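You operate a simulated robot arm through the tools that you are given. There is no shell and no other tool. Be economical: measure what you need, move in short steps, check, and stop when the job is done.

Carry out the task below with a simulated robot arm. There is one attempt and no reset: what you move stays moved.

TASK
Turn the line speed dial to 2.

It is judged by the outcome, as a careful person would: the job done as asked, and still so three seconds after it is handed in. It fails if anything else is knocked over, pushed out of place, dropped, spilled or broken.

THE ROBOT
A 7-joint arm with a two-finger parallel gripper, fixed in place. Base frame: the origin is at the foot of the arm, x ahead of it, y to its left, z up. Lengths are in mm, angles in degrees, forces in N, time in s.
With the tool pointing down near the work surface it reaches from about 220 to 600 mm from the base axis. Its first joint turns from -66.0 to 66.0 degrees. Payload 2.5 kg.
Tool frame: the origin (TCP) lies between the finger pads and is the grasp point; the fingertips stand 23 mm ahead of it; z points along the fingers, y is the line along which they close. The gripper opens to 94 mm. The fingers are 38 mm wide and 10 mm thick; the gripper's body (54 by 96 mm) begins 39 mm behind the TCP.
Orientation is that of the tool frame in the base frame, as a unit quaternion [w, x, y, z]. With the fingers straight down and closing along the base's y, the tool's x points along the base's -x, its y along +y and its z along -z.

THE INTERFACE
- The arm moves only by the tool drive_tool. Its argument "deltas" is a list of rows, each an object (a shift or turn left out is 0, a gripper value left out holds the last) with "slide": the shift along the tool's x, y, z in m, a list of three; "dr": the turn, a rotation vector about the tool's x, y, z in rad, a list of three; "grip": the finger opening in m, from 0 to 0.094. In form: [{"slide": [x, y, z], "dr": [ax, ay, az], "grip": grip}, ...]. A call has 1 to 10 rows; each row is the pose to reach, as a shift and turn from the pose commanded when the call began, along the tool's axes at that moment. A row lasts 0.2 s, in which the tool goes at most 50 mm and 8.6 degrees; a call with a longer step from one row to the next is refused whole, and so is a gripper value outside its range. A pose out of reach is approached as far as the arm can. The call stops where the force on the tool passes 40 N (or 10 N more than at its start, if that is more) or the arm is blocked; 0.2 s more then pass. The fingers move at their own pace (about 108 mm/s each) and stop on an object; they squeeze with about 37 N. The grip force told is the motor's: it shows also when the fingers shut on nothing. Time passes only in rows, and 0.2 s behind the last, so rows that repeat a pose let the fingers close. It gives the time, the measured TCP pose, the force on the tool (base axes), the opening and the grip force at its end, in the units of the frame above (readings bear some noise), and new pictures: "pictures" is both (left out), scene, wrist or none.
- Cameras (640 x 400 px; columns grow to the right, rows downward): "scene" is fixed at [105.1, -382.6, 568]; the picture's right is [0.93, -0.38, 0.00], its down [-0.19, -0.47, -0.86] and it looks along [0.32, 0.80, -0.51] (base axes); focal length 343 px, centre (320, 200). "wrist" rides on the gripper at [-39, 0, -44] in the tool frame; the picture's right is [0.00, -1.00, 0.00], its down [0.97, 0.00, -0.24] and it looks along [0.24, 0.00, 0.97] (tool axes); focal length 218 px, centre (320, 200).
- locate(camera, pixels): for up to 12 pixels [column, row] of the newest picture of that camera ("zoom" is the newest enlarged one), the place [x, y, z] in the base frame of the surface seen there, good to about 3 mm, but the place of the scene camera against the robot may be out by one fixed shift of up to 25 mm in any direction. No time passes.
- enlarge(camera, box): a new picture of the part [left, top, right, bottom] of that camera's present view, enlarged. No time passes.
- hand_in(): hands the job in; it is judged then, once.

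Work in short steps. Measure before you move; look again where a grasp or a placing could have gone wrong, and mend it. You have 60 turns and 120 pictures in all, the two below and enlarged ones among them. Open the gripper and draw the arm clear of the work before you hand the job in, unless the task says otherwise; then end with one line.

The tools are called after "Call:" as name(argument=value, ...) on one line, values as JSON. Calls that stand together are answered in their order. drive_tool: Moves the arm, as the interface text tells. Its arguments: {"type":"object","properties":{"deltas":{"type":"array","items":{"type":"object","properties":{"slide":{"type":"array","items":{"type":"number"}},"dr":{"type":"array","items":{"type":"number"}},"grip":{"type":"number"}}}},"pictures":{"type":"string","enum":["both","scene","wrist","none"]}},"required":["deltas"]} The other tools are called the same way: locate (camera, pixels) gives the place of the surface under pixels of a picture; enlarge (camera, box) takes an enlarged picture of a part of a camera's view; hand_in () hands the job in.

At the start:

```text
t: 0.0
position: [376.9, 14.5, 364.0]
tcp_rot: [-0.001, 0.0, 1.0, 0.0]
contact_force: [-0.1, 0.6, 0.4]
opening: 94.0
grasp_force: 0.1
```

scene: 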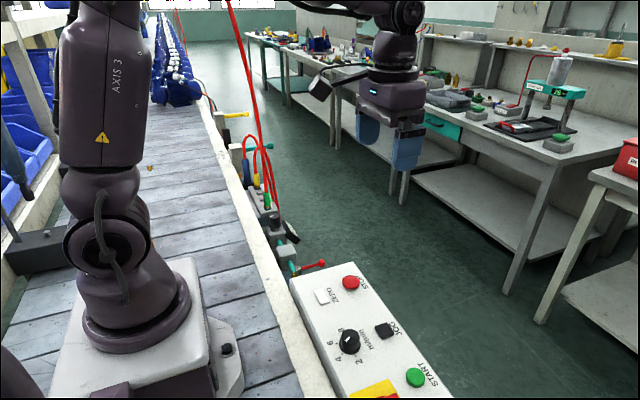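
wrist: 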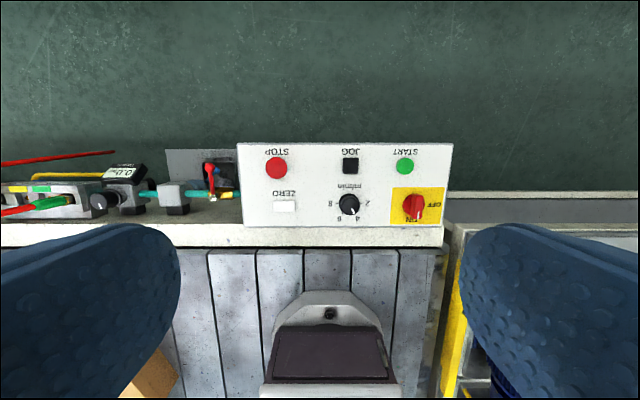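

The dial appears at scene (349,342) and wrist (349,204). I'll enlarge both views to read it.

Call:
enlarge(camera="wrist", box=[230, 140, 460, 250])

Call:
enlarge(camera="scene", box=[290, 260, 450, 400])

Call:
locate(camera="wrist", pixels=[[349, 204], [284, 206], [350, 165], [414, 205], [405, 166], [276, 167], [325, 215], [310, 180], [340, 330], [320, 230]])

Call:
locate(camera="scene", pixels=[[349, 335], [349, 345], [322, 296], [384, 330], [415, 377], [350, 283], [375, 390]])

```text
2.78 times, centred on (345, 195) of wrist
```

zoom: 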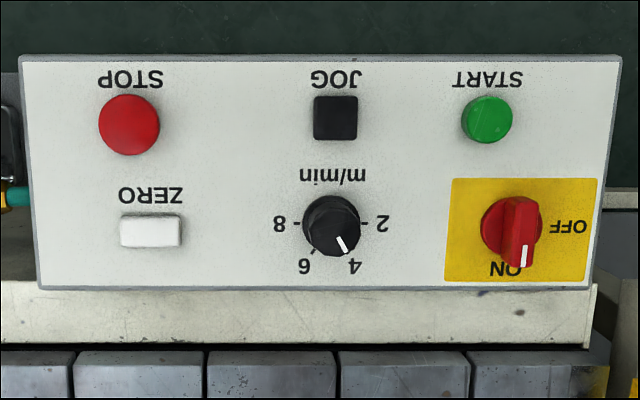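

```text
2.86 times, centred on (370, 330) of scene
```

zoom: 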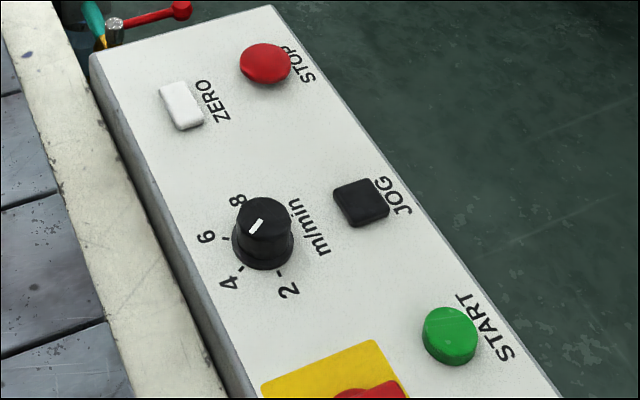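

```text
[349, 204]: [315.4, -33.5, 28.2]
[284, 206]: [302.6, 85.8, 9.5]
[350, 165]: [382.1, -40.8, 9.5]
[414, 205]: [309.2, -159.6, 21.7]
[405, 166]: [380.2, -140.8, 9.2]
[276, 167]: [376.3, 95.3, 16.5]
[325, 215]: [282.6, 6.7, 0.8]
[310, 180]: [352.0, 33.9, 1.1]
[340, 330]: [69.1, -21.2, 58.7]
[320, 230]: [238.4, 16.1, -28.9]
```

```text
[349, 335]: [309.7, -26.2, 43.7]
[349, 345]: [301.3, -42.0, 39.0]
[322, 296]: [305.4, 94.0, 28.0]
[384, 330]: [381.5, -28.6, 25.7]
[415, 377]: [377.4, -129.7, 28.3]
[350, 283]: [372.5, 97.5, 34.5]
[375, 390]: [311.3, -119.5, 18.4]
```

The pointer is near 4 and 2 lies counterclockwise seen from above. I'll move above the dial (about x 310, y -33), to z about 164, and look closely.

Call:
drive_tool(deltas=[{"slide": [0.013, -0.0095, 0.04]}, {"slide": [0.026, -0.019, 0.08]}, {"slide": [0.039, -0.0285, 0.12]}, {"slide": [0.052, -0.038, 0.16]}, {"slide": [0.066, -0.0475, 0.2]}, {"slide": [0.066, -0.0475, 0.2]}], pictures="both")

```text
t: 1.4
position: [310.2, -31.0, 164.3]
tcp_rot: [-0.001, 0.0, 1.0, 0.0]
contact_force: [0.7, 0.0, -0.4]
opening: 94.2
grasp_force: 0.1
```

scene: 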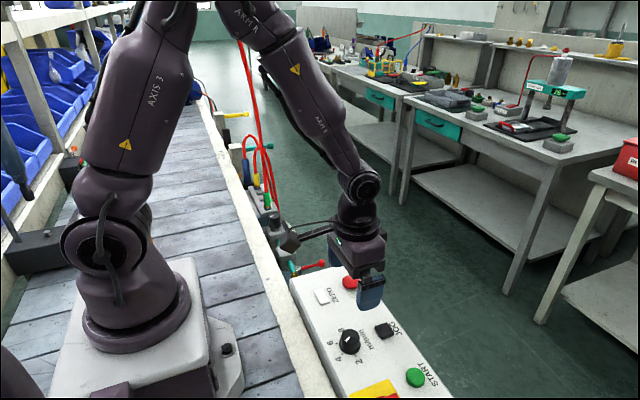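
wrist: 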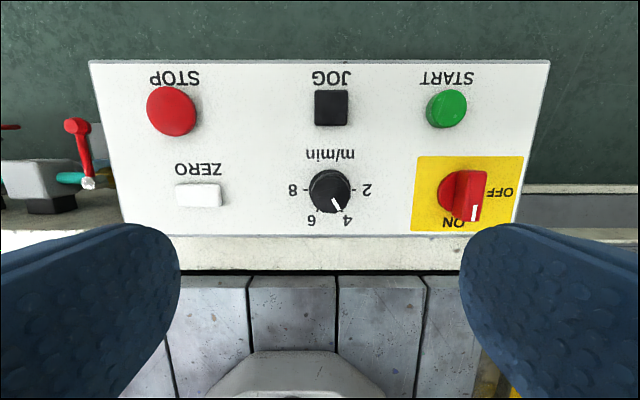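

Call:
enlarge(camera="wrist", box=[270, 150, 390, 240])

Call:
locate(camera="wrist", pixels=[[331, 172], [331, 190], [331, 212], [312, 192], [349, 192], [330, 200], [280, 170], [380, 170], [468, 195], [330, 105]])

```text
4.44 times, centred on (330, 195) of wrist
```

zoom: 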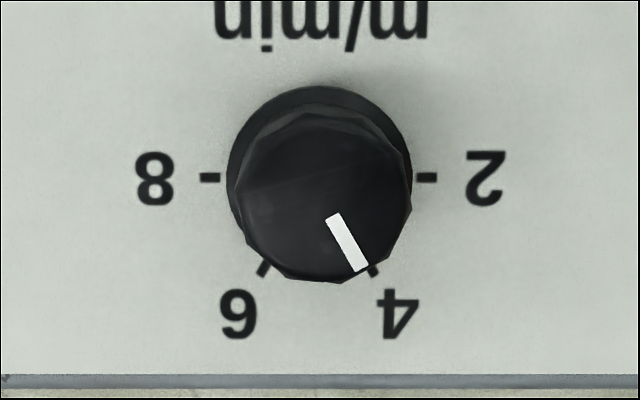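

```text
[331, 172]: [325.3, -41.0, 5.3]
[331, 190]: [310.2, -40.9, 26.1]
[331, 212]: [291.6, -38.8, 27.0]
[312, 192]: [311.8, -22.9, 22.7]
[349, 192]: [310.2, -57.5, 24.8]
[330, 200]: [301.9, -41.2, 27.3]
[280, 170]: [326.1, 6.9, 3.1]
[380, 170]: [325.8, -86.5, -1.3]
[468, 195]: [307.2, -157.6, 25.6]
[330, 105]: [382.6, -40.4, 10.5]
```

The dial centre is about (307, -40.5), its top at z 27, and the panel at z 1–3. The pointer is at about 63° in the picture, so it needs about 62° counterclockwise. I'll centre the tool, pre-rotate +30° about tool z and descend to TCP z of about 60 first.

Call:
drive_tool(deltas=[{"slide": [0.0032, -0.0095, 0], "dr": [0, 0, 0.13], "grip": 0.07}, {"slide": [0.0032, -0.0095, 0.025], "dr": [0, 0, 0.26]}, {"slide": [0.0032, -0.0095, 0.05], "dr": [0, 0, 0.39]}, {"slide": [0.0032, -0.0095, 0.08], "dr": [0, 0, 0.5236]}, {"slide": [0.0032, -0.0095, 0.104], "dr": [0, 0, 0.5236]}, {"slide": [0.0032, -0.0095, 0.104], "dr": [0, 0, 0.5236]}])

```text
t: 2.8
position: [308.2, -38.8, 60.7]
tcp_rot: [0.0, 0.259, 0.966, 0.0]
contact_force: [-0.2, -0.3, -0.1]
opening: 70.0
grasp_force: 0.1
```

scene: 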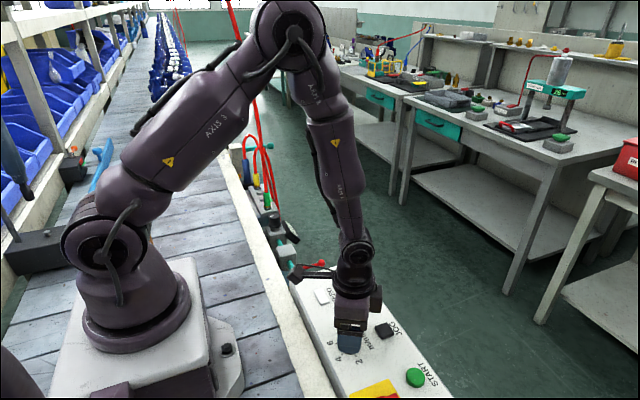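
wrist: 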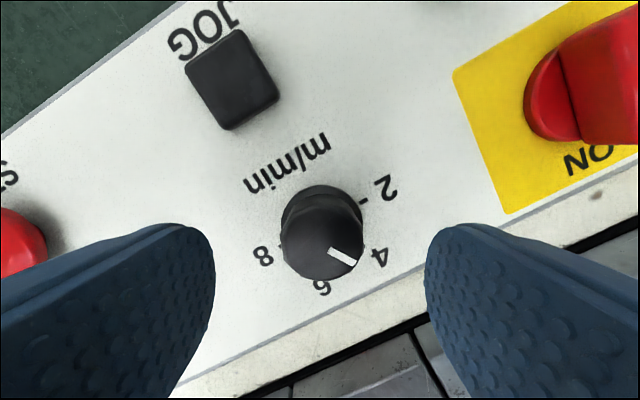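

The dial is centred between the fingers (col 322). I'll go down 30 mm and close.

Call:
drive_tool(deltas=[{"slide": [0, -0.001, 0.01]}, {"slide": [0, -0.001, 0.02]}, {"slide": [0, -0.001, 0.03]}, {"slide": [0, -0.001, 0.03], "grip": 0.03}, {"slide": [0, -0.001, 0.03], "grip": 0.03}, {"slide": [0, -0.001, 0.03], "grip": 0.03}])

```text
t: 4.2
position: [308.2, -40.5, 31.4]
tcp_rot: [0.001, 0.259, 0.966, 0.001]
contact_force: [5.9, 14.5, -3.5]
opening: 37.1
grasp_force: 7.9
```

scene: 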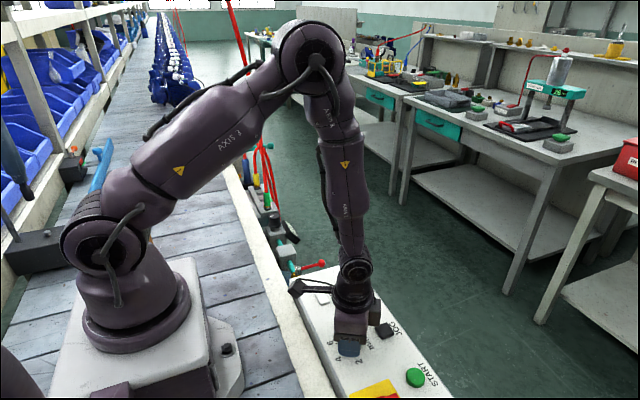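
wrist: 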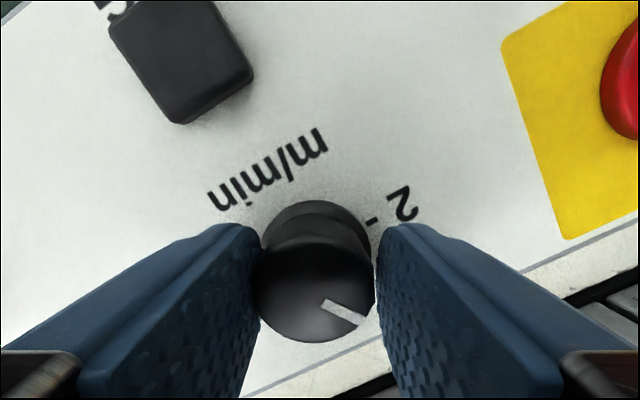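

The left finger touches first (15 N along tool +y). I'll shift 1.5 mm along tool +y to centre, and squeeze fully.

Call:
drive_tool(deltas=[{"slide": [0, 0.0015, 0], "grip": 0.03}, {"slide": [0, 0.0015, 0], "grip": 0.02}, {"slide": [0, 0.0015, 0], "grip": 0.02}], pictures="wrist")

```text
t: 5.0
position: [307.3, -40.2, 31.9]
tcp_rot: [0.0, 0.257, 0.966, 0.001]
contact_force: [9.7, 20.3, -8.9]
opening: 33.2
grasp_force: 45.4
```

wrist: 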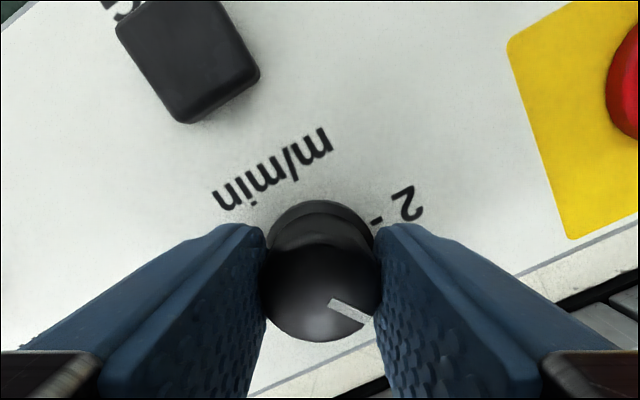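

The force rose, so the reading has the opposite sense. The knob centre sits toward tool −y of the command. I'll relax by −2 mm.

Call:
drive_tool(deltas=[{"slide": [0, -0.001, 0], "grip": 0.02}, {"slide": [0, -0.002, 0], "grip": 0.02}], pictures="none")

```text
t: 5.6
position: [307.7, -38.7, 32.2]
tcp_rot: [0.001, 0.257, 0.966, 0.003]
contact_force: [17.9, 23.7, -6.5]
opening: 33.4
grasp_force: 45.3
```

The force rose to about 29 N along tool +y, so the command should go the other way. I'll step +4 mm and read.

Call:
drive_tool(deltas=[{"slide": [0, 0.002, 0], "grip": 0.02}, {"slide": [0, 0.004, 0], "grip": 0.02}, {"slide": [0, 0.004, 0], "grip": 0.02}], pictures="none")

```text
t: 6.4
position: [307.8, -39.6, 30.9]
tcp_rot: [-0.002, 0.26, 0.966, 0.001]
contact_force: [-10.0, 8.6, 23.0]
opening: 33.4
grasp_force: 45.1
```

Lateral force is now about 2 N, but there are leftover x/z stresses. I'll open and re-close to clear them.

Call:
drive_tool(deltas=[{"grip": 0.05}, {"grip": 0.05}, {"grip": 0.02}, {"grip": 0.02}, {"grip": 0.02}], pictures="wrist")

```text
t: 7.6
position: [308.2, -40.1, 31.7]
tcp_rot: [-0.001, 0.261, 0.965, -0.001]
contact_force: [-3.8, -13.6, -4.7]
opening: 33.2
grasp_force: 45.0
```

wrist: 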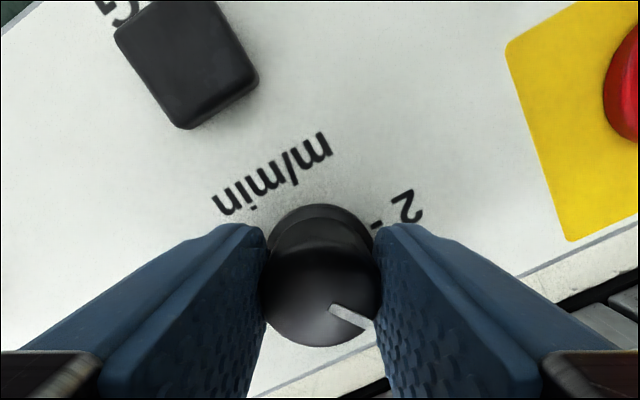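

The force is small enough (14 N). I'll ease 1.2 mm and turn −30° (counterclockwise), then check.

Call:
drive_tool(deltas=[{"slide": [0, -0.0012, 0], "grip": 0.02}, {"slide": [0, -0.0012, 0], "dr": [0, 0, -0.1]}, {"slide": [0, -0.0012, 0], "dr": [0, 0, -0.2]}, {"slide": [0, -0.0012, 0], "dr": [0, 0, -0.3]}, {"slide": [0, -0.0012, 0], "dr": [0, 0, -0.4]}, {"slide": [0, -0.0012, 0], "dr": [0, 0, -0.5]}], pictures="wrist")

```text
t: 9.0
position: [310.0, -39.9, 31.7]
tcp_rot: [0.001, 0.011, 1.0, 0.0]
contact_force: [6.3, -8.1, -9.7]
opening: 33.3
grasp_force: 45.1
```

wrist: 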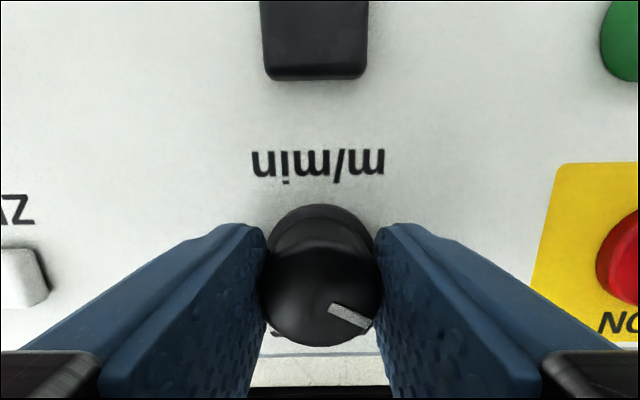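

The dial follows the gripper: the pointer is now about 30° from the 2 mark. I'll turn another −0.54 rad.

Call:
drive_tool(deltas=[{"dr": [0, 0, -0.1]}, {"dr": [0, 0, -0.2]}, {"dr": [0, 0, -0.3]}, {"dr": [0, 0, -0.4]}, {"dr": [0, 0, -0.48]}, {"dr": [0, 0, -0.54]}, {"dr": [0, 0, -0.54]}], pictures="wrist")

```text
t: 10.6
position: [307.7, -39.4, 31.0]
tcp_rot: [0.0, -0.255, 0.967, -0.001]
contact_force: [5.3, -12.9, 6.3]
opening: 33.2
grasp_force: 45.1
```

wrist: 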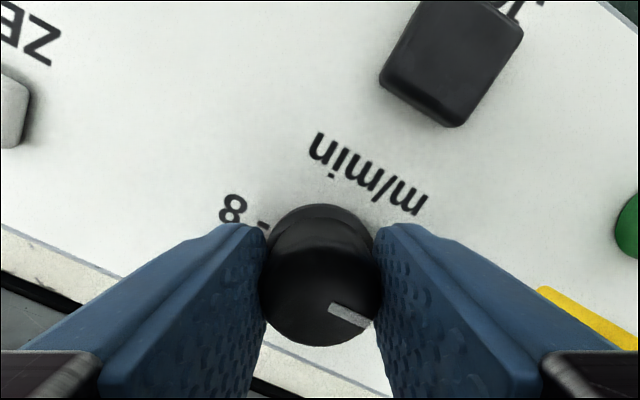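

Turned to about −29.5°. I'll open, rise about 120 mm, and check the reading.

Call:
drive_tool(deltas=[{"grip": 0.07}, {"grip": 0.07}, {"slide": [0, 0, -0.03]}, {"slide": [0, 0, -0.06], "dr": [0, 0, 0.13]}, {"slide": [0, 0, -0.09], "dr": [0, 0, 0.26]}, {"slide": [0, 0, -0.12], "dr": [0, 0, 0.39]}, {"slide": [0, 0, -0.12], "dr": [0, 0, 0.516]}, {"slide": [0, 0, -0.12], "dr": [0, 0, 0.516]}])

Call:
enlarge(camera="wrist", box=[260, 150, 380, 240])

```text
t: 12.4
position: [306.8, -40.3, 152.4]
tcp_rot: [0.0, 0.002, 1.0, 0.0]
contact_force: [-0.7, 0.0, 0.1]
opening: 70.2
grasp_force: 0.0
```

scene: 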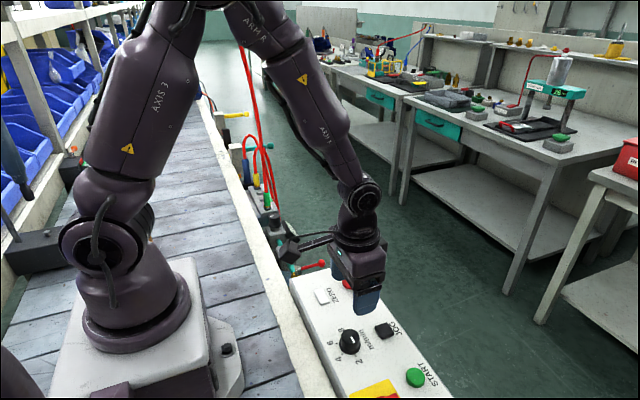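
wrist: 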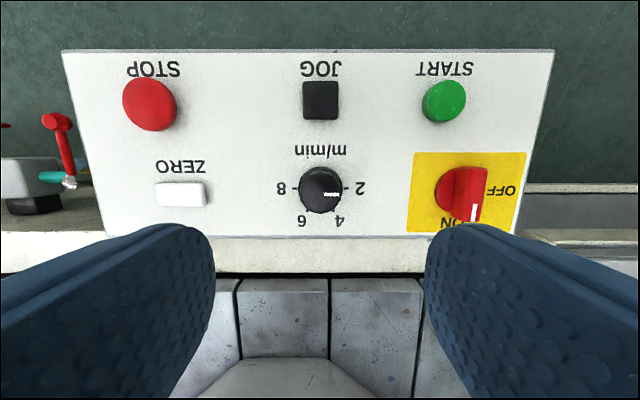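

```text
4.44 times, centred on (320, 195) of wrist
```

zoom: 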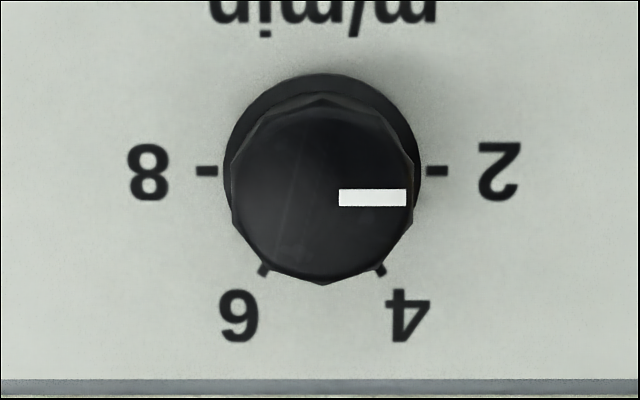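

The pointer is horizontal, in line with the 2 mark. The offset in the picture is only parallax from the raised top. Nothing else has changed and the arm is clear, so I'll hand in.

Call:
hand_in()

```text
The job is handed in.
```

The line speed dial now points to 2; the gripper is open and clear of the panel, and the job is handed in.
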